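You operate a simulated robot arm through the tools that you are given. There is no shell and no other tool. Be economical: measure what you need, move in short steps, check, and stop when the job is done.

You run a simulated two-armed robot. Do the job below in one go: nothing can be reset, and whatever is moved stays where it is left.

TASK
Wipe up the spill on the top of the left table with the blue rag and put it back.
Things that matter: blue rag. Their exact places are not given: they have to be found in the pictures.

It is judged by the outcome, as a careful person would: the job done as asked, and still so three seconds after it is handed in. It fails if anything else is knocked over, pushed out of place, dropped, spilled or broken.

THE ROBOT
Two 6-joint arms with two-finger parallel grippers on one trunk, on a base that drives. Base frame: it is fixed to the floor where the robot stands at the start and does not move with it; the origin is under the middle of the robot, x ahead of it, y to its left, z up. Units: m, rad, N and s.
The left shoulder is at the start at [0.06, 0.187, 1.147], the right one opposite. With the tool pointing down near the work surface each hand reaches from about 0.24 to 0.62 m from the robot's upright axis, wherever it stands, measured 20 degrees to its own side. Payload 1.57 kg a hand.
Tool frame (each hand has its own): the origin (TCP) lies between the finger pads and is the grasp point; the fingertips stand 0.03 m ahead of it; z points along the fingers, y is the line along which they close. The gripper opens to 0.11 m. The fingers are 0.024 m wide and 0.012 m thick; the gripper's body (0.048 by 0.112 m) begins 0.078 m behind the TCP.
Orientation is told as [roll, pitch, yaw] about the base's x, y, z axes, in that order, counted from this pose: with the fingers straight down and closing along the base's y, the tool's x points along the base's -x, its y along +y and its z along -z.

THE INTERFACE
- The arms move only by the tool move_arm. It takes "left_targets", "right_targets" or both (then of equal length, played together; a hand with none holds still); each is a list of rows, each an object of numbers (a shift or turn left out is 0, a gripper value left out holds the last): "gripper": the finger opening in m, from 0 to 0.11; "x", "y", "z": the shift along the base's x, y, z in m; "rx", "ry", "rz": the turn, a rotation vector about the base's x, y, z in rad. In form: [{"gripper": .., "x": .., "y": .., "z": .., "rx": .., "ry": .., "rz": ..}, ...]. A call has 1 to 20 rows; each row is the pose to reach, as a shift and turn from the pose commanded when the call began. Rows are played at 5 a second. More than 0.05 m and 0.15 rad between two rows, or a gripper value outside its range, and nothing of the call is played. A pose out of reach is approached as far as the arm can. The call stops where the force on the tool passes 40 N (or 10 N more than at its start, if that is more) or the arm is blocked; 0.2 s more then pass. Each finger travels about 0.153 m/s and halts on what it meets, pressing with about 26 N; the grip force reading is that of the motor and also rises with nothing between the fingers. The clock runs only during rows and for 0.2 s after the last one: add rows that repeat a pose to give the fingers time. It gives the time, the measured TCP pose, the force on the tool (base axes), the opening and the grip force at its end, in the units of the frame above (readings bear some noise), with the torque about the TCP (base axes, N m) and any sound that the robot's microphone picked up.
- Cameras (640 x 400 px; columns grow to the right, rows downward): "scene" is now at [0.0108, -0.0299, 1.6861]; the picture's right is [-0.39, -0.92, 0.00], its down [-0.71, 0.30, -0.63] and it looks along [0.58, -0.25, -0.77] (base axes); focal length 256 px, centre (320, 200). "left" rides on the left gripper at [0.07, -0.016, -0.141] in its tool frame; the picture's right is [0.23, 0.97, 0.00], its down [-0.86, 0.20, -0.48] and it looks along [-0.47, 0.11, 0.88] (tool axes); focal length 222 px, centre (320, 200). "right" rides on the right gripper at [0.07, 0.016, -0.141] in its tool frame; the picture's right is [-0.23, 0.97, 0.00], its down [-0.86, -0.20, -0.48] and it looks along [-0.47, -0.11, 0.88] (tool axes); focal length 222 px, centre (320, 200).
- snapshot(camera): a new picture of that camera. No time passes.
- slide_trunk(by): slides the trunk up (or, below 0, down) by that many m; the arms and the scene camera ride with it, the base frame stays. It gives what a move gives, with no picture.
- roll_base(legs): drives the robot by 1 to 6 legs, each [ahead, left, turn to the left] in m, m and rad, along the robot's own axes; the way and the turn of a leg run together, so that a leg with both is an arc; at most 1.5 m and 3.142 rad a leg. The arms and the cameras ride along, it lands a little off, and it stops where it bumps. It gives what a move gives.
- turn_head(pan, tilt): turns the head with the scene camera to pan (to the left, within 1.501 rad either way) and tilt (down, from -0.506 to 1.204), counted from straight ahead of the robot. It gives what a move gives.
- pixel_to_xyz(camera, pixels): for up to 12 pixels [column, row] of the newest picture of that camera ("zoom" is the newest enlarged one), the place [x, y, z] in the base frame of the surface seen there, good to about 0.003 m. No time passes.
- zoom(camera, box): a new picture of the part [left, top, right, bottom] of that camera's present view, enlarged. No time passes.
- job_done(): hands the job in; it is judged then, once.

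Keep the steps short. Do not move on a guess: measure, check each grasp and each placing, and mend mistakes. In all there are 80 turns and 70 pictures (those below and enlarged ones count). Leave the grippers open and the arms clear of the work at the hand-in unless told otherwise, and finish with a single line.

The tools are called after "Request:" by a JSON object that holds its "op" and its "data". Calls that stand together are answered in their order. move_arm: Moves the arms, as the interface text tells. Its arguments: {"type":"object","properties":{"left_targets":{"type":"array","items":{"type":"object","properties":{"gripper":{"type":"number"},"x":{"type":"number"},"y":{"type":"number"},"z":{"type":"number"},"rx":{"type":"number"},"ry":{"type":"number"},"rz":{"type":"number"}}}},"right_targets":{"type":"array","items":{"type":"object","properties":{"gripper":{"type":"number"},"x":{"type":"number"},"y":{"type":"number"},"z":{"type":"number"},"rx":{"type":"number"},"ry":{"type":"number"},"rz":{"type":"number"}}}}},"required":[]} The other tools are called the same way: slide_trunk (by) slides the trunk up or down; roll_base (legs) drives the base; turn_head (pan, tilt) turns the head that bears the scene camera; snapshot (camera) takes a picture; pixel_to_xyz (camera, pixels) gives the place of the surface under pixels of a picture; zoom (camera, box) takes an enlarged picture of a part of a camera's view; job_done () hands the job in.

At the start:

```text
time: 0.0
left_tool_pos: [0.3428, 0.0238, 1.1033]
left_tcp_rot: [0.0, -0.001, -0.001]
left_wrist_force: [0.1, 1.2, -0.1]
left_moment: [0.03, 0.0, 0.04]
left_grip_width: 0.1101
left_grasp_force: 0.1
right_tool_pos: [0.2473, -0.322, 1.1639]
right_tcp_rot: [0.001, -0.001, 0.0]
right_wrist_force: [-0.3, 0.2, 0.0]
right_moment: [0.03, 0.0, -0.02]
right_grip_width: 0.1103
right_grasp_force: 0.1
trunk travel left (down, up): [-0.775, 0.215]
robot x, y, heading: [-0.0004, -0.0025, -0.001]
head pan, tilt: [-0.401, 0.885]
```

scene: 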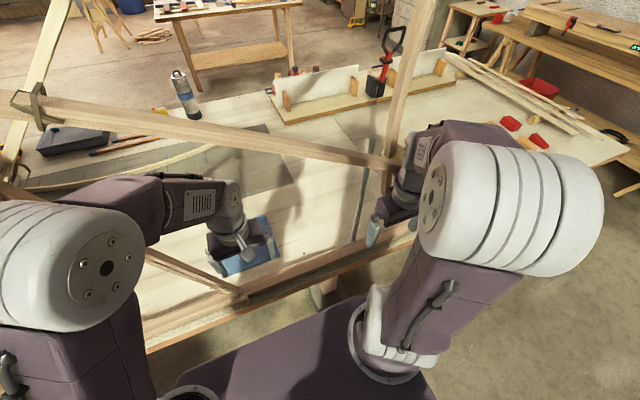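
right: 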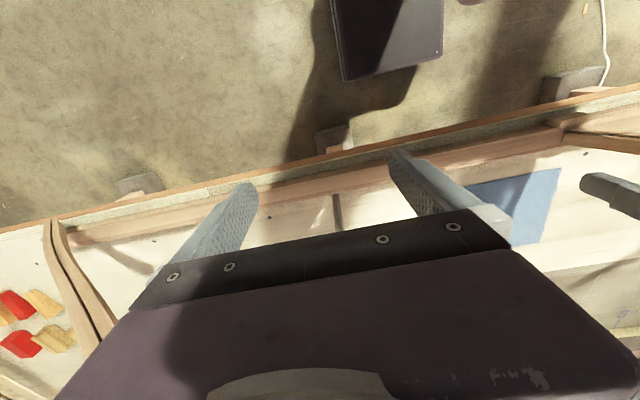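
left: 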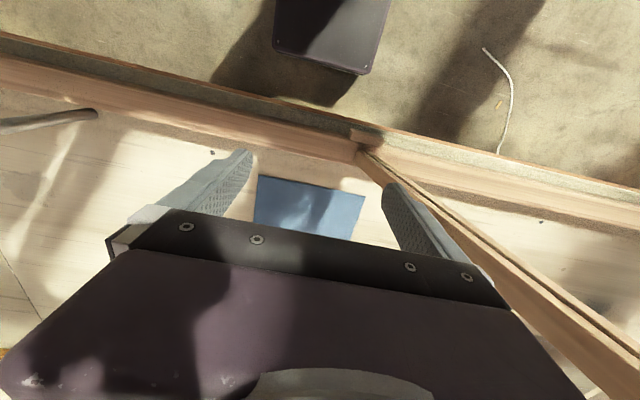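

The pictures show a bench with a wooden frame, and a blue flat thing near scene pixel (245,255). I'll measure it and look around to the left.

Request:
{"op": "pixel_to_xyz", "data": {"camera": "scene", "pixels": [[268, 258], [225, 268], [265, 220], [360, 190], [300, 250], [240, 290], [150, 340], [410, 230], [300, 150], [400, 60], [185, 95], [100, 110]]}}

Request:
{"op": "pixel_to_xyz", "data": {"camera": "left", "pixels": [[260, 178], [364, 196], [350, 238], [255, 220], [310, 205], [380, 160], [360, 140], [200, 110], [540, 320], [100, 180], [60, 115]]}}

Request:
{"op": "turn_head", "data": {"pan": 0.6, "tilt": 0.6}}

Request:
{"op": "snapshot", "data": {"camera": "scene"}}

```text
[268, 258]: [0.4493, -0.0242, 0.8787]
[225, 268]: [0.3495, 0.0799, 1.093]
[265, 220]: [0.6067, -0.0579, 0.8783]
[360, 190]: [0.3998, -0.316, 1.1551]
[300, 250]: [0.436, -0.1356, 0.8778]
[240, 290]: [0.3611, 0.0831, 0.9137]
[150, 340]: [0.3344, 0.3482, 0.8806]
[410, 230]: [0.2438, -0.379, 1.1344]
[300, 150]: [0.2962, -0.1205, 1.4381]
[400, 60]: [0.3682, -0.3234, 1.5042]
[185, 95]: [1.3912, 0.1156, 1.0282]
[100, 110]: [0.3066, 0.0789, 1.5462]
```

```text
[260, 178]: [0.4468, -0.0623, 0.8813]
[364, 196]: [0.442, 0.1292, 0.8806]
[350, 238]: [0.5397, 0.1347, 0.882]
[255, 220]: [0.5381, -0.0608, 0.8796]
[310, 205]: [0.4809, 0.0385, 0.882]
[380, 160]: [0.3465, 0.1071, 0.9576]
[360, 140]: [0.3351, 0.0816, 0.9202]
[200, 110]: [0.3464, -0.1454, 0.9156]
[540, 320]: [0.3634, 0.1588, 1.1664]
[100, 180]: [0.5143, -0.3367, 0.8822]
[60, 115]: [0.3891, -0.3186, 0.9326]
```

```text
time: 1.3
left_tool_pos: [0.343, 0.0245, 1.1039]
left_tcp_rot: [0.0, 0.0, 0.001]
left_wrist_force: [-0.2, 0.4, -1.1]
left_moment: [-0.01, -0.04, -0.02]
left_grip_width: 0.11
left_grasp_force: 0.1
right_tool_pos: [0.2473, -0.3209, 1.164]
right_tcp_rot: [0.001, 0.0, 0.0]
right_wrist_force: [0.3, 0.2, -0.1]
right_moment: [-0.01, 0.0, 0.01]
right_grip_width: 0.1097
right_grasp_force: 0.1
trunk travel left (down, up): [-0.775, 0.215]
robot x, y, heading: [0.0013, -0.0021, -0.001]
head pan, tilt: [0.6, 0.6]
```

```text
66 pictures are left
```

scene: 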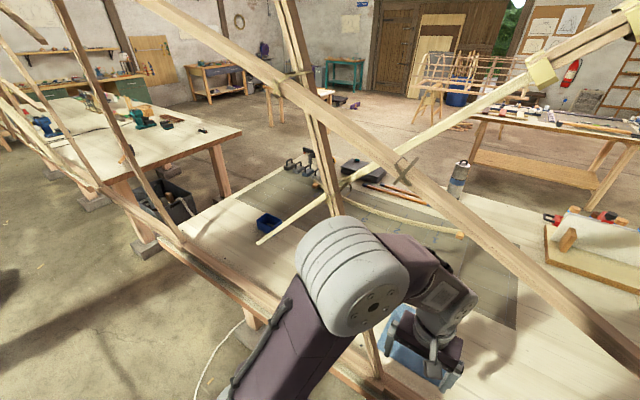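

The rag is on the bench in front (about x 0.44–0.6, y -0.06..0.13). A timber frame stands between me and the bench. I look further left for the left table and the spill.

Request:
{"op": "turn_head", "data": {"pan": 1.3, "tilt": 0.5}}

Request:
{"op": "snapshot", "data": {"camera": "scene"}}

Request:
{"op": "turn_head", "data": {"pan": -0.9, "tilt": 0.5}}

Request:
{"op": "snapshot", "data": {"camera": "scene"}}

Request:
{"op": "turn_head", "data": {"pan": 0.0, "tilt": 0.7}}

Request:
{"op": "snapshot", "data": {"camera": "scene"}}

```text
time: 2.3
left_tool_pos: [0.3426, 0.0231, 1.103]
left_tcp_rot: [0.001, -0.001, -0.001]
left_wrist_force: [0.3, 0.5, -1.4]
left_moment: [0.01, -0.02, -0.01]
left_grip_width: 0.1103
left_grasp_force: 0.0
right_tool_pos: [0.2472, -0.3213, 1.164]
right_tcp_rot: [0.0, 0.0, 0.0]
right_wrist_force: [0.5, 0.1, 0.5]
right_moment: [0.01, -0.02, -0.01]
right_grip_width: 0.1098
right_grasp_force: 0.1
trunk travel left (down, up): [-0.775, 0.215]
robot x, y, heading: [-0.0027, -0.0001, 0.002]
head pan, tilt: [1.3, 0.499]
```

```text
65 pictures are left
```

scene: 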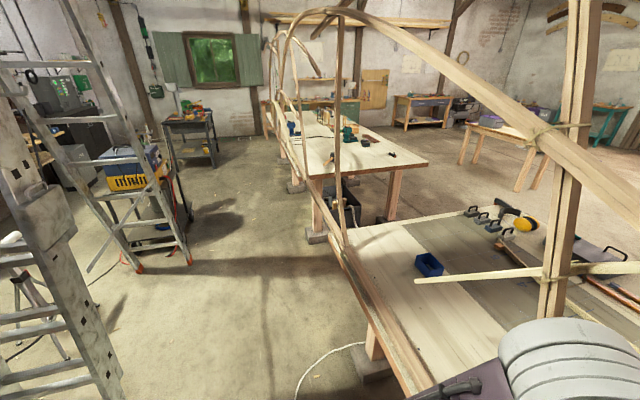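

```text
time: 4.4
left_tool_pos: [0.3426, 0.0237, 1.1039]
left_tcp_rot: [0.001, 0.0, 0.0]
left_wrist_force: [0.3, -0.6, -0.1]
left_moment: [-0.01, -0.04, -0.02]
left_grip_width: 0.11
left_grasp_force: 0.2
right_tool_pos: [0.2463, -0.322, 1.1649]
right_tcp_rot: [0.001, -0.001, -0.001]
right_wrist_force: [-0.1, -0.5, 0.0]
right_moment: [0.0, 0.03, 0.03]
right_grip_width: 0.1098
right_grasp_force: 0.0
trunk travel left (down, up): [-0.775, 0.215]
robot x, y, heading: [0.0019, 0.0014, -0.001]
head pan, tilt: [-0.901, 0.499]
```

```text
64 pictures are left
```

scene: 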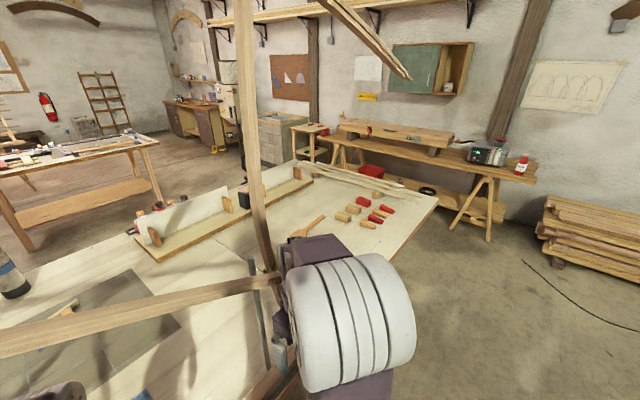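

```text
time: 5.6
left_tool_pos: [0.3422, 0.0237, 1.1033]
left_tcp_rot: [0.001, 0.001, 0.0]
left_wrist_force: [-0.4, 0.5, 1.4]
left_moment: [0.0, -0.02, 0.01]
left_grip_width: 0.1102
left_grasp_force: 0.1
right_tool_pos: [0.2465, -0.3224, 1.1636]
right_tcp_rot: [0.0, 0.001, -0.001]
right_wrist_force: [-0.7, -0.8, -0.6]
right_moment: [0.02, 0.01, 0.0]
right_grip_width: 0.11
right_grasp_force: 0.1
trunk travel left (down, up): [-0.775, 0.215]
robot x, y, heading: [-0.001, 0.0028, -0.0]
head pan, tilt: [0.0, 0.7]
```

```text
63 pictures are left
```

scene: 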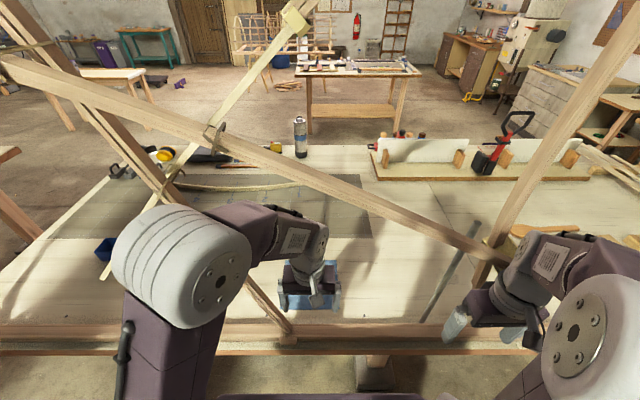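

Two benches stand in a line: this one, and another further left at (350,150) of the pan 1.3 view. I look for the spill on each one with enlarged views.

Request:
{"op": "turn_head", "data": {"pan": 1.3, "tilt": 0.5}}

Request:
{"op": "zoom", "data": {"camera": "scene", "box": [270, 80, 450, 200]}}

Request:
{"op": "pixel_to_xyz", "data": {"camera": "scene", "pixels": [[320, 175], [427, 164], [345, 150], [300, 125], [345, 240], [440, 260], [420, 330], [340, 190], [350, 130], [390, 153]]}}

```text
time: 7.1
left_tool_pos: [0.3427, 0.0244, 1.1035]
left_tcp_rot: [0.0, -0.001, 0.0]
left_wrist_force: [0.1, 0.0, -0.8]
left_moment: [-0.01, 0.01, 0.0]
left_grip_width: 0.1099
left_grasp_force: 0.1
right_tool_pos: [0.2479, -0.3219, 1.1637]
right_tcp_rot: [0.0, 0.0, 0.0]
right_wrist_force: [0.3, 0.0, 0.2]
right_moment: [0.02, 0.03, -0.01]
right_grip_width: 0.11
right_grasp_force: 0.1
trunk travel left (down, up): [-0.775, 0.215]
robot x, y, heading: [-0.0012, -0.0006, -0.005]
head pan, tilt: [1.3, 0.499]
```

```text
3.33 times, centred on (360, 140) of scene
```

zoom: 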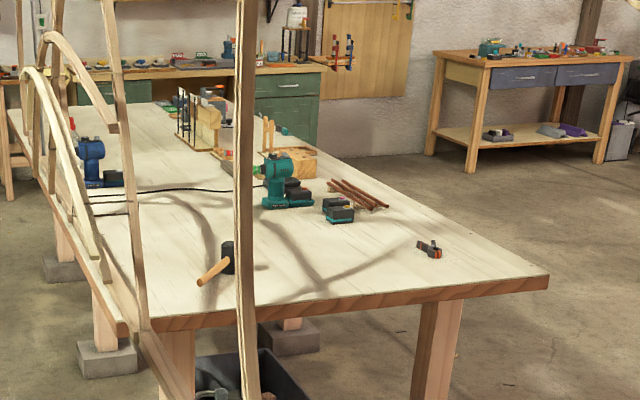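

```text
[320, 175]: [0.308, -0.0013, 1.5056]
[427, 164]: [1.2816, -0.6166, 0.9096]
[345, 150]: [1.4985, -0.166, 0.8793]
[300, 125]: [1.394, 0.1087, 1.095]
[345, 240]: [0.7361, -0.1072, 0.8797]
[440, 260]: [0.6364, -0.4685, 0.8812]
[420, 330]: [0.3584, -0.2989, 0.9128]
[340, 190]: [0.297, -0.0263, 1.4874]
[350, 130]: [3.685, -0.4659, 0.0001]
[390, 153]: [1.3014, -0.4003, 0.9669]
```

pixel_to_xyz used the older picture, so I'll measure on the zoom instead. No clear spill on the far left bench so far.

Request:
{"op": "pixel_to_xyz", "data": {"camera": "zoom", "pixels": [[150, 322], [548, 282], [350, 260], [225, 260], [290, 190], [430, 250], [110, 195], [20, 120], [250, 380], [130, 250], [60, 160], [300, 110]]}}

Request:
{"op": "zoom", "data": {"camera": "scene", "box": [340, 190, 600, 352]}}

```text
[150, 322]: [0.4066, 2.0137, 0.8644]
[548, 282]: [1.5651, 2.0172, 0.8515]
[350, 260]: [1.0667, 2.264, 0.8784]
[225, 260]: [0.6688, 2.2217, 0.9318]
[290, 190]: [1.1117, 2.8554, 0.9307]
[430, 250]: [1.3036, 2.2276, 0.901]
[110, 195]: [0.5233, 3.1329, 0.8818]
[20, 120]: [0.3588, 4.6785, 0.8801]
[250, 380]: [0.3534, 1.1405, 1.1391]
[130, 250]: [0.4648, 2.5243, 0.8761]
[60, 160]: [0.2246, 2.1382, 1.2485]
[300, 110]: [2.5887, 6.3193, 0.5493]
```

```text
2.46 times, centred on (470, 271) of scene
```

zoom: 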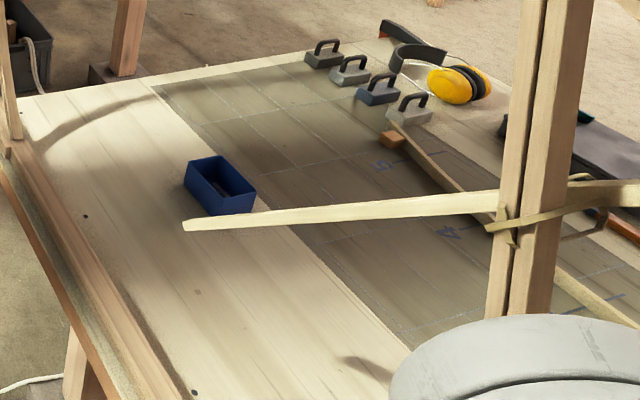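

The left bench spans about x 0.37–1.57 and y 2.0–4.8. Before driving I look at the rag and the frame more closely.

Request:
{"op": "turn_head", "data": {"pan": 0.1, "tilt": 1.1}}

Request:
{"op": "snapshot", "data": {"camera": "scene"}}

```text
time: 8.5
left_tool_pos: [0.343, 0.0244, 1.1038]
left_tcp_rot: [0.0, 0.0, 0.0]
left_wrist_force: [0.2, -0.4, 0.9]
left_moment: [0.02, 0.0, 0.01]
left_grip_width: 0.11
left_grasp_force: 0.1
right_tool_pos: [0.2474, -0.3218, 1.1642]
right_tcp_rot: [-0.001, 0.0, 0.0]
right_wrist_force: [-1.3, -0.4, -0.2]
right_moment: [0.0, -0.02, 0.02]
right_grip_width: 0.1098
right_grasp_force: 0.1
trunk travel left (down, up): [-0.775, 0.215]
robot x, y, heading: [0.0001, 0.0011, 0.0]
head pan, tilt: [0.099, 1.1]
```

```text
60 pictures are left
```

scene: 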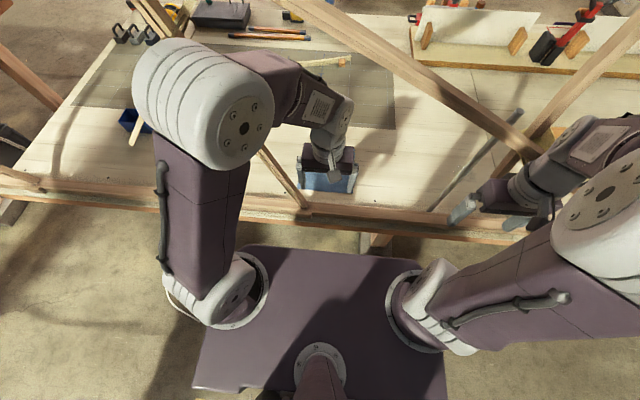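

I'll map the frame members and the rag's edges.

Request:
{"op": "pixel_to_xyz", "data": {"camera": "scene", "pixels": [[300, 205], [262, 152], [145, 15], [310, 20], [420, 80], [510, 140], [600, 75], [505, 160], [50, 100], [360, 140], [250, 60], [130, 130]]}}

Request:
{"op": "zoom", "data": {"camera": "scene", "box": [240, 120, 400, 220]}}

Request:
{"op": "pixel_to_xyz", "data": {"camera": "zoom", "pixels": [[245, 200], [245, 275], [450, 280], [460, 180], [345, 275], [250, 260], [400, 290], [440, 330], [100, 380], [300, 345]]}}

```text
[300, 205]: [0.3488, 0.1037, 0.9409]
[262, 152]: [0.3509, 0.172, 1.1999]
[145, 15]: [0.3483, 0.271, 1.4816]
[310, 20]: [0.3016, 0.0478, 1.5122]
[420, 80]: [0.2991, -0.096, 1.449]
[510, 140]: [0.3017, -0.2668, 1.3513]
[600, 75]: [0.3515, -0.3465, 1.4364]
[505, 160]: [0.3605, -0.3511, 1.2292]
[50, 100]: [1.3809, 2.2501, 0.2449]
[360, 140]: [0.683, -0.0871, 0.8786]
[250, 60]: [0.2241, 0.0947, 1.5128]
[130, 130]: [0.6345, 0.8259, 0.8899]
```

```text
4.00 times, centred on (320, 170) of scene
```

zoom: 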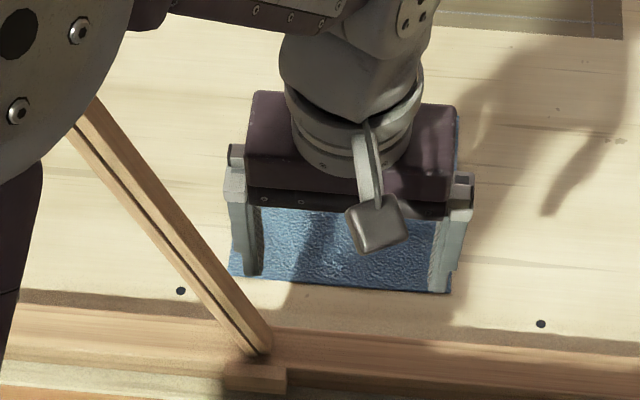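

```text
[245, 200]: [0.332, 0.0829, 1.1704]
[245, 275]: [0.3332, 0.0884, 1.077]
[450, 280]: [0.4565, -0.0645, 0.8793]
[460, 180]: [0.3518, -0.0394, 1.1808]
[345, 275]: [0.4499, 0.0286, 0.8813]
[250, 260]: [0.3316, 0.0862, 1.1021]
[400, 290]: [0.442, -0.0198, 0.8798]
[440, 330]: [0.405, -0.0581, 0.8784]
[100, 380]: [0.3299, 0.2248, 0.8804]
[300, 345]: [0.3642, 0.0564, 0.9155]
```

I measure the rag's far side and the base's extent. A fresh right-hand picture shows the rag from the side.

Request:
{"op": "snapshot", "data": {"camera": "right"}}

Request:
{"op": "pixel_to_xyz", "data": {"camera": "right", "pixels": [[560, 170], [545, 243], [512, 245], [470, 187], [518, 210], [590, 200], [340, 210], [337, 230]]}}

Request:
{"op": "pixel_to_xyz", "data": {"camera": "scene", "pixels": [[320, 250], [320, 340], [380, 245], [430, 240], [240, 60], [300, 80], [330, 110], [200, 80], [270, 90], [560, 150]]}}

```text
58 pictures are left
```

right: 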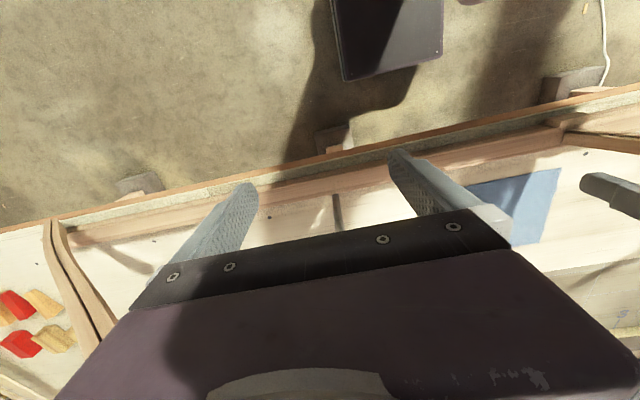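

```text
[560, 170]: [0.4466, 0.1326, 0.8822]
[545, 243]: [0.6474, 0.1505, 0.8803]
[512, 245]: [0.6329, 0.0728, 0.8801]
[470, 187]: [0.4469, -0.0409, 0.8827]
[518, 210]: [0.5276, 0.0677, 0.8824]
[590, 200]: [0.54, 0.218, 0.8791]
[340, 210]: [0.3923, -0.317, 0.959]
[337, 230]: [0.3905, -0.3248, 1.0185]
```

```text
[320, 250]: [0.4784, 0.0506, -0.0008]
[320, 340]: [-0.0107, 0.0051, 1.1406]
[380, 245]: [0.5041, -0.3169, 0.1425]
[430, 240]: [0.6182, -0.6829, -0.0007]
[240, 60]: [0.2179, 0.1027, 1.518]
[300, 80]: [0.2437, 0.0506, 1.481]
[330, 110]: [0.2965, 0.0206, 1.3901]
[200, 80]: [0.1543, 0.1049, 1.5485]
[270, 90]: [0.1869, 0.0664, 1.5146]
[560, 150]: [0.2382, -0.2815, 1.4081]
```

The rag is a cloth about 0.2 × 0.2 m, centred near (0.546, 0.037), lying at z 0.88. The left arm goes through the frame opening with room to spare. I move the left hand ahead at its present height, then check.

Request:
{"op": "move_arm", "data": {"left_targets": [{"x": 0.03}, {"x": 0.06}, {"x": 0.09, "z": -0.01}, {"x": 0.12, "z": -0.02}, {"x": 0.15, "z": -0.03}, {"x": 0.18, "z": -0.04}, {"x": 0.2, "z": -0.05}]}}

Request:
{"op": "snapshot", "data": {"camera": "scene"}}

Request:
{"op": "snapshot", "data": {"camera": "left"}}

```text
time: 10.1
left_tool_pos: [0.5439, 0.0232, 1.0514]
left_tcp_rot: [-0.001, 0.001, 0.0]
left_wrist_force: [-0.1, -0.6, -1.5]
left_moment: [-0.02, 0.02, -0.01]
left_grip_width: 0.1099
left_grasp_force: 0.1
right_tool_pos: [0.2483, -0.3214, 1.1634]
right_tcp_rot: [0.0, 0.002, 0.001]
right_wrist_force: [-0.3, -0.5, 0.7]
right_moment: [-0.03, 0.03, 0.02]
right_grip_width: 0.11
right_grasp_force: 0.0
trunk travel left (down, up): [-0.775, 0.215]
robot x, y, heading: [-0.0023, -0.0027, 0.002]
head pan, tilt: [0.099, 1.1]
```

```text
57 pictures are left
```

scene: 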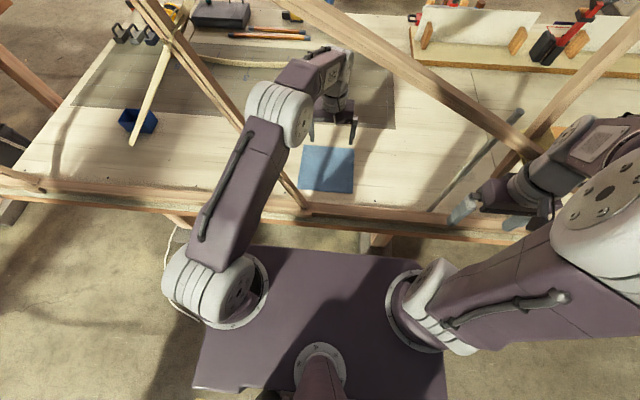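

```text
56 pictures are left
```

left: 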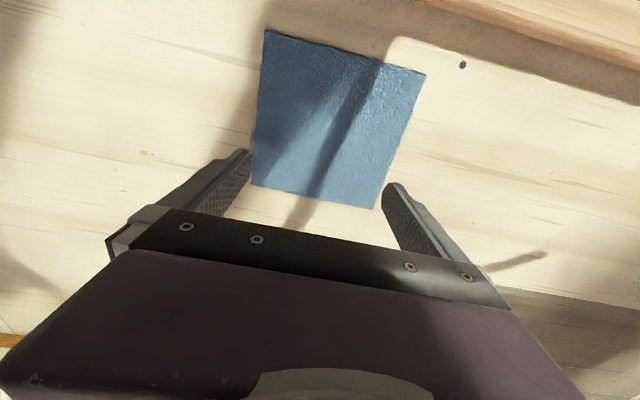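

The rag is clear to see in the left picture. I measure its corners and the elbow's clearance to the slanted member.

Request:
{"op": "pixel_to_xyz", "data": {"camera": "left", "pixels": [[266, 32], [424, 75], [376, 206], [254, 184], [330, 115]]}}

Request:
{"op": "pixel_to_xyz", "data": {"camera": "scene", "pixels": [[252, 105], [280, 115], [305, 105], [230, 120], [238, 118], [215, 90], [268, 165], [255, 180]]}}

Request:
{"op": "zoom", "data": {"camera": "scene", "box": [200, 60, 360, 220]}}

```text
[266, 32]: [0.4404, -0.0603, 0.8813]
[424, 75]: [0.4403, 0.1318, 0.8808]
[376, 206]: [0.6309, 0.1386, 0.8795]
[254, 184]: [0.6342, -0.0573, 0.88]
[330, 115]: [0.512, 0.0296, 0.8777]
```

```text
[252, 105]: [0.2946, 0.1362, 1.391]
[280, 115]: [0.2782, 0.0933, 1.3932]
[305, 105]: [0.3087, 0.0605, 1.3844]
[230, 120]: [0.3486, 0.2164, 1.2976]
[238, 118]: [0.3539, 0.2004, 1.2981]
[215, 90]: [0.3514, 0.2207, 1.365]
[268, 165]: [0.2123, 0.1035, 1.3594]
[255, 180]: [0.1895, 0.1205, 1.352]
```

```text
2.50 times, centred on (280, 140) of scene
```

zoom: 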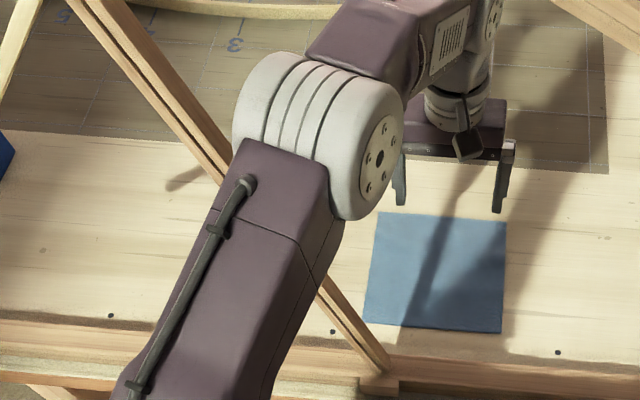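

The elbow's left side is at y≈0.136 and the slanted member at y≈0.20, but the elbow will drop where the gap narrows. I step the base 0.07 m to the right for more room.

Request:
{"op": "roll_base", "data": {"legs": [[0, -0.07, 0]]}}

```text
time: 11.1
left_tool_pos: [0.5433, -0.0429, 1.0523]
left_tcp_rot: [-0.002, -0.001, 0.0]
left_wrist_force: [-0.4, 0.7, -0.3]
left_moment: [-0.01, 0.02, 0.01]
left_grip_width: 0.11
left_grasp_force: 0.0
right_tool_pos: [0.2478, -0.3883, 1.1654]
right_tcp_rot: [-0.002, 0.0, 0.001]
right_wrist_force: [-0.5, -0.4, 0.2]
right_moment: [-0.05, 0.0, 0.0]
right_grip_width: 0.1099
right_grasp_force: 0.1
trunk travel left (down, up): [-0.775, 0.215]
robot x, y, heading: [-0.0001, -0.0703, 0.001]
head pan, tilt: [0.099, 1.1]
```

Next the hand goes over the rag's middle, lowers to TCP z≈0.93, and narrows the fingers to 0.08.

Request:
{"op": "move_arm", "data": {"left_targets": [{"y": 0.04, "z": -0.02, "gripper": 0.08}, {"y": 0.075, "x": -0.005, "z": -0.04}, {"y": 0.075, "x": -0.005, "z": -0.07}, {"y": 0.075, "x": -0.005, "z": -0.1}, {"y": 0.075, "x": -0.005, "z": -0.12}]}}

Request:
{"op": "snapshot", "data": {"camera": "scene"}}

```text
time: 12.3
left_tool_pos: [0.5369, 0.0296, 0.9343]
left_tcp_rot: [0.0, -0.002, 0.0]
left_wrist_force: [0.3, 0.5, -0.7]
left_moment: [0.02, 0.0, 0.0]
left_grip_width: 0.0798
left_grasp_force: 0.1
right_tool_pos: [0.2464, -0.3923, 1.1625]
right_tcp_rot: [-0.001, 0.001, 0.0]
right_wrist_force: [-0.3, 0.8, 1.4]
right_moment: [-0.02, -0.01, 0.0]
right_grip_width: 0.1101
right_grasp_force: 0.0
trunk travel left (down, up): [-0.775, 0.215]
robot x, y, heading: [-0.0, -0.0693, 0.004]
head pan, tilt: [0.099, 1.1]
```

```text
54 pictures are left
```

scene: 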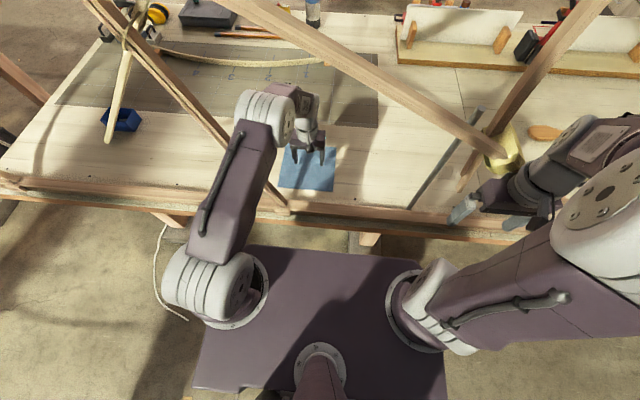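

The hand is over the rag and clear of the frame. I lower onto the rag until it just touches, then close.

Request:
{"op": "move_arm", "data": {"left_targets": [{"z": -0.015}, {"z": -0.023}, {"z": -0.026}, {"z": -0.026, "gripper": 0.05}, {"z": -0.026, "gripper": 0.02}, {"z": -0.026, "gripper": 0.0}, {"z": -0.026, "gripper": 0.0}, {"z": -0.026, "gripper": 0.0}]}}

Request:
{"op": "snapshot", "data": {"camera": "left"}}

```text
time: 13.9
left_tool_pos: [0.5387, 0.029, 0.9104]
left_tcp_rot: [-0.001, -0.01, -0.001]
left_wrist_force: [-5.1, -1.5, 22.2]
left_moment: [-0.02, 0.35, 0.04]
left_grip_width: 0.0062
left_grasp_force: 25.3
right_tool_pos: [0.2448, -0.3924, 1.164]
right_tcp_rot: [0.002, -0.003, -0.001]
right_wrist_force: [0.8, -0.1, 0.0]
right_moment: [0.02, 0.01, 0.01]
right_grip_width: 0.1101
right_grasp_force: 0.1
trunk travel left (down, up): [-0.775, 0.215]
robot x, y, heading: [0.0005, -0.0735, 0.002]
head pan, tilt: [0.099, 1.1]
stopped in row 8 (left hand): the force on the tool passed its limit at 40 N (the readings are from after the stop); the commanded pose is now the measured one
```

```text
53 pictures are left
```

left: 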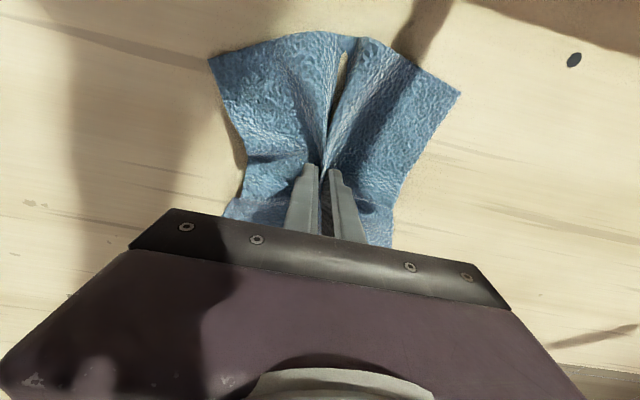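

The rag bunched between the fingers, with the opening at 6 mm. I lift it and check the grasp.

Request:
{"op": "move_arm", "data": {"left_targets": [{"z": 0.03, "gripper": 0.0}, {"z": 0.06}, {"z": 0.1}, {"z": 0.14}, {"z": 0.18}, {"z": 0.2}]}}

Request:
{"op": "snapshot", "data": {"camera": "scene"}}

```text
time: 15.3
left_tool_pos: [0.5397, 0.029, 1.1071]
left_tcp_rot: [0.002, -0.006, 0.0]
left_wrist_force: [-0.9, -0.1, 0.0]
left_moment: [0.01, 0.0, -0.01]
left_grip_width: 0.0064
left_grasp_force: 25.7
right_tool_pos: [0.247, -0.3917, 1.1641]
right_tcp_rot: [0.001, 0.0, 0.0]
right_wrist_force: [0.4, -0.1, -0.1]
right_moment: [0.01, -0.02, 0.03]
right_grip_width: 0.1099
right_grasp_force: 0.0
trunk travel left (down, up): [-0.775, 0.215]
robot x, y, heading: [-0.0005, -0.0694, -0.002]
head pan, tilt: [0.099, 1.1]
```

```text
52 pictures are left
```

scene: 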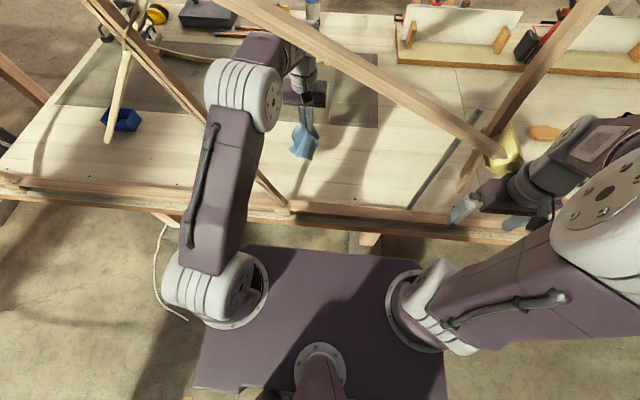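

The rag hangs from the fingers. Before backing out I check the floor to the left and behind.

Request:
{"op": "turn_head", "data": {"pan": 1.5, "tilt": 0.7}}

Request:
{"op": "snapshot", "data": {"camera": "scene"}}

Request:
{"op": "pixel_to_xyz", "data": {"camera": "scene", "pixels": [[60, 385], [135, 350], [175, 200], [215, 190], [10, 390], [80, 250], [380, 130], [420, 250], [30, 300], [0, 250], [250, 390], [420, 330]]}}

Request:
{"op": "turn_head", "data": {"pan": -1.5, "tilt": 0.7}}

Request:
{"op": "snapshot", "data": {"camera": "scene"}}

```text
time: 16.9
left_tool_pos: [0.5401, 0.0311, 1.1066]
left_tcp_rot: [0.001, -0.006, 0.001]
left_wrist_force: [0.0, 0.5, 0.4]
left_moment: [0.0, -0.03, 0.01]
left_grip_width: 0.0063
left_grasp_force: 26.3
right_tool_pos: [0.2463, -0.3909, 1.1638]
right_tcp_rot: [0.001, 0.0, 0.0]
right_wrist_force: [-0.4, -0.8, 0.4]
right_moment: [0.03, -0.01, 0.01]
right_grip_width: 0.1097
right_grasp_force: 0.1
trunk travel left (down, up): [-0.775, 0.215]
robot x, y, heading: [-0.0011, -0.0676, 0.001]
head pan, tilt: [1.499, 0.7]
```

```text
51 pictures are left
```

scene: 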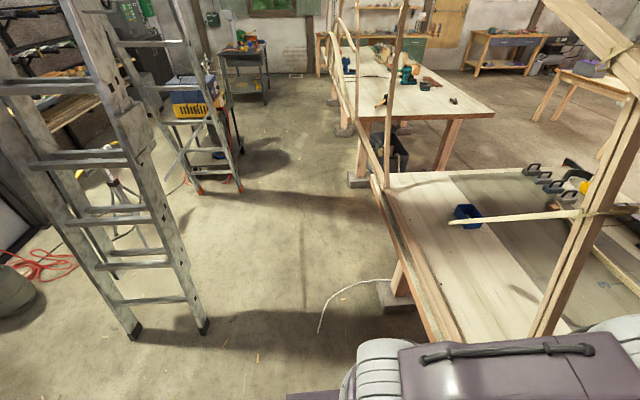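

```text
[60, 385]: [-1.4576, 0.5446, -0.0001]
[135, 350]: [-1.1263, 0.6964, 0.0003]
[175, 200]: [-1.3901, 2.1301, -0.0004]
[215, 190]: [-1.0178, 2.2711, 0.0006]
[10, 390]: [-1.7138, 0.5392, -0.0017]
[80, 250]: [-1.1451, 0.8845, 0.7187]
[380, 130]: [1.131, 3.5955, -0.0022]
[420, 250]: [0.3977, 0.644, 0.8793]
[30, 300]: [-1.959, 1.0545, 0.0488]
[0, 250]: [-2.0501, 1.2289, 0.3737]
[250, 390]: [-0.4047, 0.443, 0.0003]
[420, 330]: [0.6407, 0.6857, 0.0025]
```

```text
time: 19.4
left_tool_pos: [0.5403, 0.0287, 1.1075]
left_tcp_rot: [0.001, -0.006, 0.0]
left_wrist_force: [0.3, 0.0, -1.2]
left_moment: [-0.01, 0.0, 0.02]
left_grip_width: 0.0062
left_grasp_force: 26.0
right_tool_pos: [0.2474, -0.392, 1.1636]
right_tcp_rot: [0.001, 0.001, 0.0]
right_wrist_force: [-0.2, -0.5, 0.7]
right_moment: [0.02, 0.01, -0.04]
right_grip_width: 0.1099
right_grasp_force: 0.0
trunk travel left (down, up): [-0.775, 0.215]
robot x, y, heading: [-0.0035, -0.0692, -0.001]
head pan, tilt: [-1.499, 0.7]
```

```text
50 pictures are left
```

scene: 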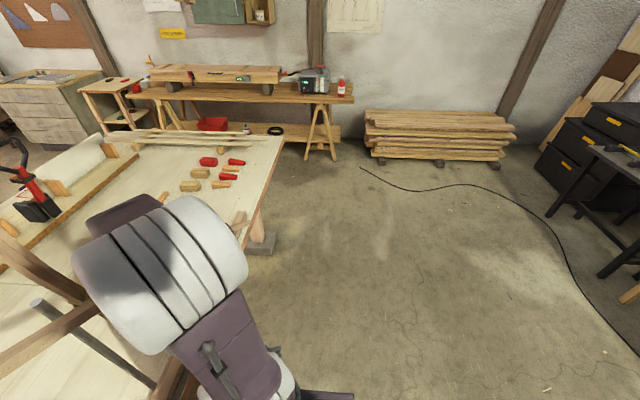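

Behind is clear to about 0.5 m, with a ladder foot near (-0.8, 0.7). I back straight out 0.42 m so the arm leaves the frame opening.

Request:
{"op": "roll_base", "data": {"legs": [[-0.42, 0, 0]]}}

Request:
{"op": "turn_head", "data": {"pan": 0.9, "tilt": 0.8}}

Request:
{"op": "snapshot", "data": {"camera": "scene"}}

Request:
{"op": "pixel_to_xyz", "data": {"camera": "scene", "pixels": [[20, 200], [60, 200], [100, 300], [200, 300], [300, 300], [250, 150], [300, 150], [350, 250]]}}

```text
time: 22.0
left_tool_pos: [0.1245, 0.0323, 1.1073]
left_tcp_rot: [0.0, -0.004, 0.007]
left_wrist_force: [0.2, -0.4, -0.6]
left_moment: [-0.01, 0.0, 0.03]
left_grip_width: 0.0061
left_grasp_force: 26.4
right_tool_pos: [-0.1658, -0.3921, 1.1635]
right_tcp_rot: [0.0, 0.003, 0.007]
right_wrist_force: [-0.2, -0.2, -0.8]
right_moment: [0.05, -0.01, 0.0]
right_grip_width: 0.1099
right_grasp_force: 0.1
trunk travel left (down, up): [-0.775, 0.215]
robot x, y, heading: [-0.4155, -0.0698, 0.007]
head pan, tilt: [-1.499, 0.7]
```

```text
time: 24.2
left_tool_pos: [0.1229, 0.0317, 1.1072]
left_tcp_rot: [0.0, -0.007, 0.008]
left_wrist_force: [0.3, 0.3, -0.1]
left_moment: [0.01, 0.0, -0.01]
left_grip_width: 0.0058
left_grasp_force: 25.3
right_tool_pos: [-0.1669, -0.391, 1.1632]
right_tcp_rot: [0.001, 0.0, 0.007]
right_wrist_force: [-0.2, -1.1, -1.0]
right_moment: [-0.01, 0.01, 0.01]
right_grip_width: 0.1104
right_grasp_force: 0.1
trunk travel left (down, up): [-0.775, 0.215]
robot x, y, heading: [-0.4175, -0.0697, 0.01]
head pan, tilt: [0.901, 0.799]
```

```text
49 pictures are left
```

scene: 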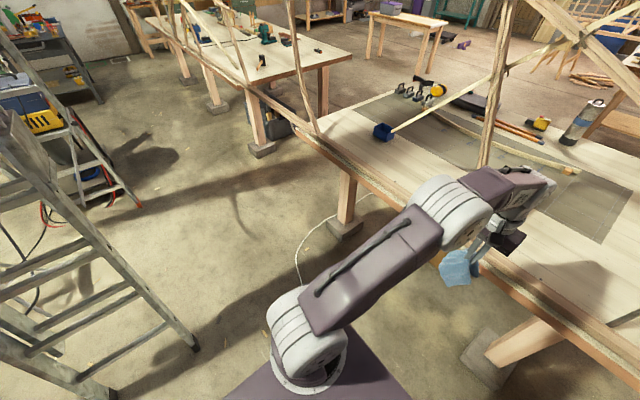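

```text
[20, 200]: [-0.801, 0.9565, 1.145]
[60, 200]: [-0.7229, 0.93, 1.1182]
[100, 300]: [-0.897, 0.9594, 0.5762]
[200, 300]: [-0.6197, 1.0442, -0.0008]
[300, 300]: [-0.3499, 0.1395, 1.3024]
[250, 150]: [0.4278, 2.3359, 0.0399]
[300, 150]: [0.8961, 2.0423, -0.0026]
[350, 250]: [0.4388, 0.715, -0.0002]
```

The rag is out and clear. I fold the left arm closer, mirroring the right one, then measure the ladder and look at the left bench.

Request:
{"op": "move_arm", "data": {"left_targets": [{"x": -0.04, "y": 0.02}, {"x": -0.08, "y": 0.04}, {"x": -0.12, "y": 0.06, "z": 0.02}, {"x": -0.16, "y": 0.08, "z": 0.04}, {"x": -0.2, "y": 0.1, "z": 0.05}, {"x": -0.24, "y": 0.12, "z": 0.05}, {"x": -0.28, "y": 0.15, "z": 0.05}]}}

Request:
{"op": "pixel_to_xyz", "data": {"camera": "scene", "pixels": [[195, 345], [140, 205], [110, 390], [70, 180], [20, 120], [180, 320]]}}

Request:
{"op": "zoom", "data": {"camera": "scene", "box": [120, 0, 360, 150]}}

```text
time: 25.8
left_tool_pos: [-0.1604, 0.1857, 1.1619]
left_tcp_rot: [-0.002, -0.008, 0.008]
left_wrist_force: [-0.8, 0.2, -0.3]
left_moment: [0.01, -0.02, 0.0]
left_grip_width: 0.0051
left_grasp_force: 25.7
right_tool_pos: [-0.169, -0.3914, 1.1647]
right_tcp_rot: [0.0, -0.002, 0.008]
right_wrist_force: [-0.5, 0.4, 0.6]
right_moment: [-0.02, -0.04, -0.02]
right_grip_width: 0.1099
right_grasp_force: 0.0
trunk travel left (down, up): [-0.775, 0.215]
robot x, y, heading: [-0.4173, -0.0715, 0.008]
head pan, tilt: [0.901, 0.799]
```

```text
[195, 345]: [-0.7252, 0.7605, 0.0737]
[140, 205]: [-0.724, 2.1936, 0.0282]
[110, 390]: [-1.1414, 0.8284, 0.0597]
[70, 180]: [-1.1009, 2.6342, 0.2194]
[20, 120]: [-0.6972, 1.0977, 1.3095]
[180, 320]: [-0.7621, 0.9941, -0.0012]
```

```text
2.67 times, centred on (240, 75) of scene
```

zoom: 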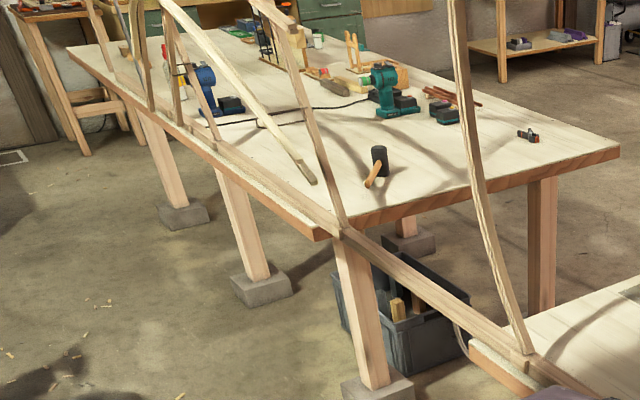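

I see no spill yet. I drive ahead 0.2 m and left 1.5 m to look at the left bench from close by.

Request:
{"op": "roll_base", "data": {"legs": [[0.2, 0, -0.008], [0, 1.5, 0]]}}

Request:
{"op": "turn_head", "data": {"pan": 0.6, "tilt": 0.6}}

Request:
{"op": "snapshot", "data": {"camera": "scene"}}

```text
time: 34.6
left_tool_pos: [0.0429, 1.7198, 1.1604]
left_tcp_rot: [0.001, -0.004, 0.003]
left_wrist_force: [-0.5, -0.4, -0.9]
left_moment: [0.02, 0.0, 0.01]
left_grip_width: 0.0055
left_grasp_force: 25.6
right_tool_pos: [0.0311, 1.1438, 1.1643]
right_tcp_rot: [0.0, 0.001, 0.004]
right_wrist_force: [0.3, 0.2, -0.2]
right_moment: [0.01, 0.02, 0.02]
right_grip_width: 0.1098
right_grasp_force: 0.0
trunk travel left (down, up): [-0.775, 0.215]
robot x, y, heading: [-0.2159, 1.4656, 0.006]
head pan, tilt: [0.901, 0.799]
```

```text
time: 35.4
left_tool_pos: [0.0429, 1.7206, 1.1587]
left_tcp_rot: [-0.001, -0.006, 0.004]
left_wrist_force: [0.5, -1.3, 0.5]
left_moment: [-0.01, 0.01, 0.02]
left_grip_width: 0.0056
left_grasp_force: 26.2
right_tool_pos: [0.0301, 1.1437, 1.1638]
right_tcp_rot: [0.001, 0.0, 0.002]
right_wrist_force: [1.0, -0.3, -0.4]
right_moment: [0.02, 0.02, 0.01]
right_grip_width: 0.1103
right_grasp_force: 0.0
trunk travel left (down, up): [-0.775, 0.215]
robot x, y, heading: [-0.2183, 1.4629, 0.01]
head pan, tilt: [0.6, 0.6]
```

```text
47 pictures are left
```

scene: 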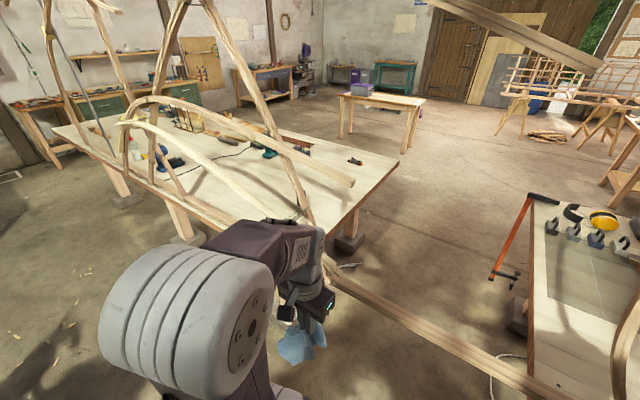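

Still no spill visible from here. I drive 0.9 m further left and look down on the bench.

Request:
{"op": "roll_base", "data": {"legs": [[0, 0.9, -0.008]]}}

Request:
{"op": "turn_head", "data": {"pan": 0.15, "tilt": 0.7}}

Request:
{"op": "snapshot", "data": {"camera": "scene"}}

Request:
{"op": "turn_head", "data": {"pan": 1.2, "tilt": 0.6}}

Request:
{"op": "snapshot", "data": {"camera": "scene"}}

```text
time: 40.2
left_tool_pos: [0.0542, 2.6329, 1.1605]
left_tcp_rot: [0.0, -0.005, -0.015]
left_wrist_force: [-0.3, 0.0, -0.7]
left_moment: [-0.03, -0.01, 0.02]
left_grip_width: 0.0057
left_grasp_force: 25.6
right_tool_pos: [0.0326, 2.0576, 1.1631]
right_tcp_rot: [0.0, -0.001, -0.017]
right_wrist_force: [0.3, 0.2, 0.7]
right_moment: [0.0, -0.03, -0.01]
right_grip_width: 0.11
right_grasp_force: 0.1
trunk travel left (down, up): [-0.775, 0.215]
robot x, y, heading: [-0.2064, 2.3833, -0.017]
head pan, tilt: [0.6, 0.6]
```

```text
time: 41.1
left_tool_pos: [0.0541, 2.632, 1.16]
left_tcp_rot: [-0.002, -0.006, -0.017]
left_wrist_force: [-0.3, -0.6, -0.1]
left_moment: [-0.06, 0.01, -0.01]
left_grip_width: 0.0057
left_grasp_force: 25.6
right_tool_pos: [0.0304, 2.0565, 1.1641]
right_tcp_rot: [0.0, 0.0, -0.018]
right_wrist_force: [-0.3, -0.3, -0.2]
right_moment: [0.0, -0.01, -0.03]
right_grip_width: 0.1104
right_grasp_force: 0.1
trunk travel left (down, up): [-0.775, 0.215]
robot x, y, heading: [-0.2098, 2.3827, -0.021]
head pan, tilt: [0.15, 0.7]
```

```text
46 pictures are left
```

scene: 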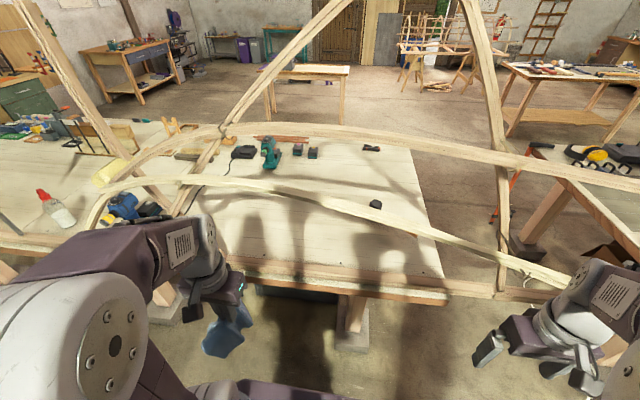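

```text
time: 42.4
left_tool_pos: [0.0538, 2.6329, 1.1601]
left_tcp_rot: [0.0, -0.007, -0.016]
left_wrist_force: [0.8, 0.5, 0.7]
left_moment: [-0.03, -0.02, 0.01]
left_grip_width: 0.0055
left_grasp_force: 25.4
right_tool_pos: [0.0313, 2.0567, 1.1638]
right_tcp_rot: [0.0, 0.002, -0.018]
right_wrist_force: [0.7, 0.0, 0.1]
right_moment: [-0.02, -0.01, 0.03]
right_grip_width: 0.1101
right_grasp_force: 0.0
trunk travel left (down, up): [-0.775, 0.215]
robot x, y, heading: [-0.2098, 2.3833, -0.015]
head pan, tilt: [1.201, 0.6]
```

```text
45 pictures are left
```

scene: 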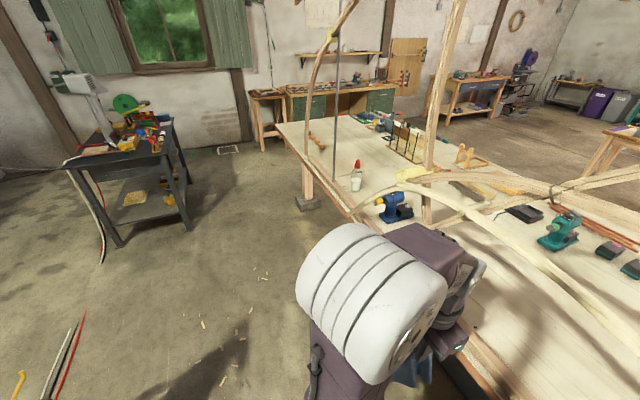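

A bottle with a red top stands near (357,177). I enlarge that part of the bench.

Request:
{"op": "zoom", "data": {"camera": "scene", "box": [270, 100, 510, 250]}}

Request:
{"op": "pixel_to_xyz", "data": {"camera": "zoom", "pixels": [[230, 230], [160, 180], [120, 110], [300, 200], [340, 250], [420, 150], [60, 70], [420, 290]]}}

Request:
{"op": "zoom", "data": {"camera": "scene", "box": [430, 180, 640, 400]}}

```text
2.67 times, centred on (390, 175) of scene
```

zoom: 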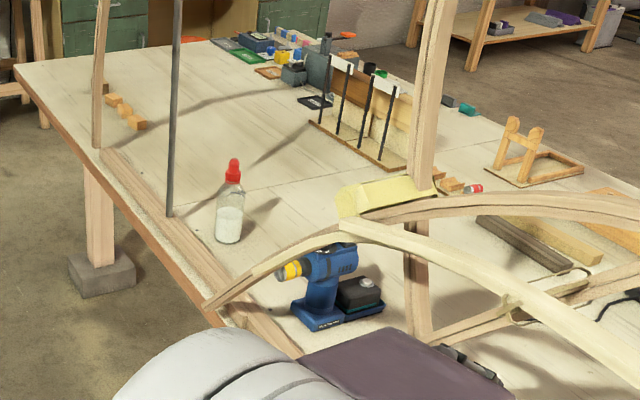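

```text
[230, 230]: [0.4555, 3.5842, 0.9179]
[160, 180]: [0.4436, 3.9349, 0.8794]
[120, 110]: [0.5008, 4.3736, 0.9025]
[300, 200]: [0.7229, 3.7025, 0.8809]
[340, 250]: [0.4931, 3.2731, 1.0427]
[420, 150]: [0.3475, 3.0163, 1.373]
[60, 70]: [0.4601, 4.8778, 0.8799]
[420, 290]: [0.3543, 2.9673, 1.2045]
```

```text
1.82 times, centred on (535, 290) of scene
```

zoom: 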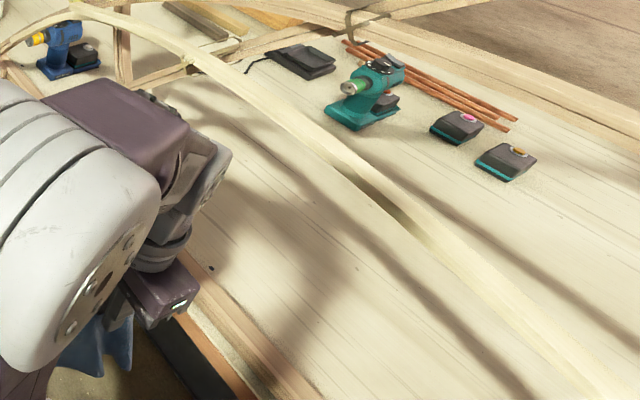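

There is still no spill on this bench. I enlarge the front section and the small table beyond.

Request:
{"op": "turn_head", "data": {"pan": 0.0, "tilt": 0.5}}

Request:
{"op": "zoom", "data": {"camera": "scene", "box": [220, 70, 420, 195]}}

Request:
{"op": "zoom", "data": {"camera": "scene", "box": [240, 190, 520, 365]}}

Request:
{"op": "zoom", "data": {"camera": "scene", "box": [480, 80, 640, 180]}}

```text
time: 43.8
left_tool_pos: [0.0537, 2.6329, 1.161]
left_tcp_rot: [0.0, -0.004, -0.018]
left_wrist_force: [-0.7, 0.0, 0.4]
left_moment: [0.01, -0.02, -0.01]
left_grip_width: 0.0054
left_grasp_force: 25.4
right_tool_pos: [0.0305, 2.0579, 1.164]
right_tcp_rot: [-0.001, 0.0, -0.018]
right_wrist_force: [-0.1, 1.5, 0.2]
right_moment: [0.0, 0.03, 0.0]
right_grip_width: 0.1098
right_grasp_force: 0.0
trunk travel left (down, up): [-0.775, 0.215]
robot x, y, heading: [-0.2088, 2.3858, -0.014]
head pan, tilt: [0.0, 0.499]
```

```text
3.20 times, centred on (320, 132) of scene
```

zoom: 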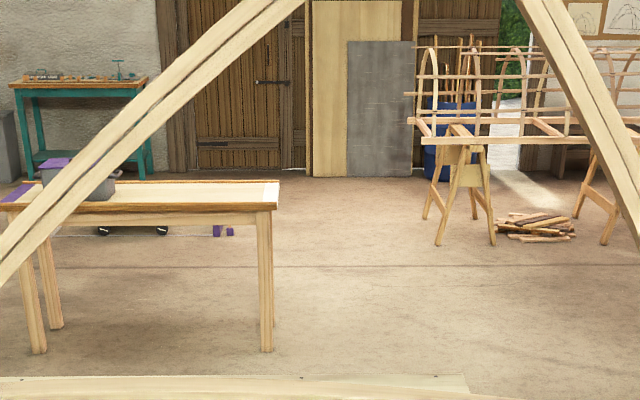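

```text
2.29 times, centred on (380, 278) of scene
```

zoom: 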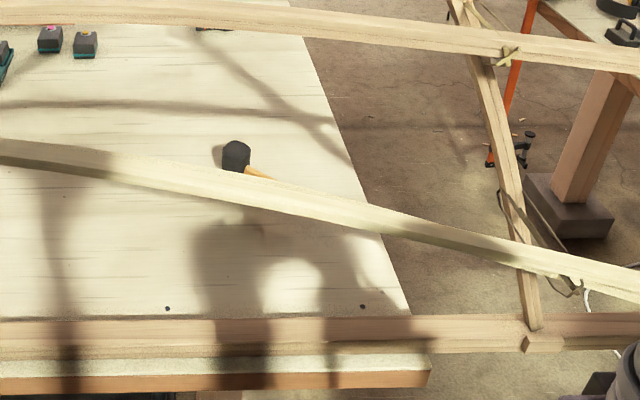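

```text
4.00 times, centred on (560, 130) of scene
```

zoom: 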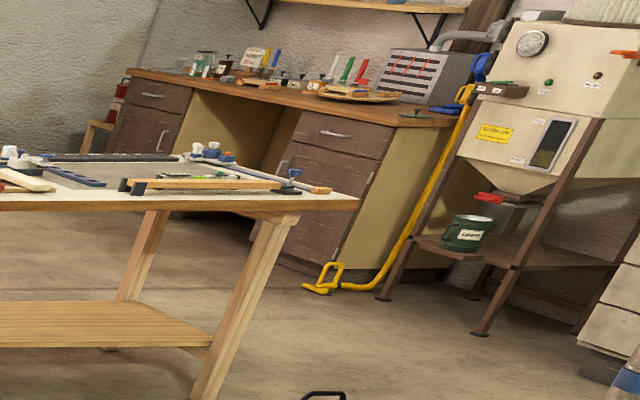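

The small table beyond the bench (purple and grey tub on it) could also be the left table. I enlarge its top.

Request:
{"op": "zoom", "data": {"camera": "scene", "box": [210, 110, 330, 170]}}

Request:
{"op": "pixel_to_xyz", "data": {"camera": "zoom", "pixels": [[150, 160], [340, 130], [500, 130], [510, 155], [120, 120], [300, 120], [400, 125], [20, 190], [330, 145]]}}

```text
5.33 times, centred on (270, 140) of scene
```

zoom: 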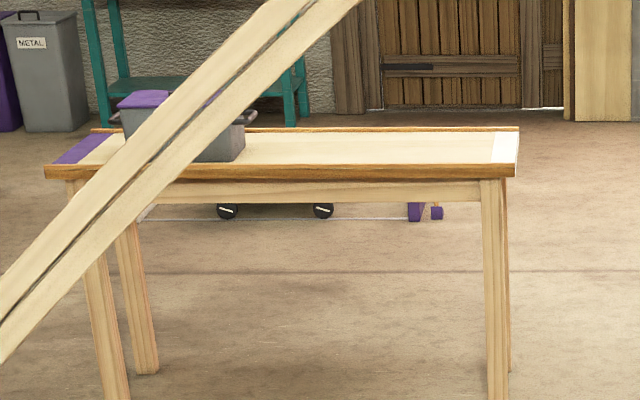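

```text
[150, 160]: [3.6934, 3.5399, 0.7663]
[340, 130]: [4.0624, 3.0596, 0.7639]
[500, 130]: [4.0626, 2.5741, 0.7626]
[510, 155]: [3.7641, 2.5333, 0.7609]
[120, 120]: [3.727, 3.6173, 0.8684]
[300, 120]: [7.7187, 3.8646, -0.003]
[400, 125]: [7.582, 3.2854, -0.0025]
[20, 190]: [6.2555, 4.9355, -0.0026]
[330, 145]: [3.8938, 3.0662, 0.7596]
```

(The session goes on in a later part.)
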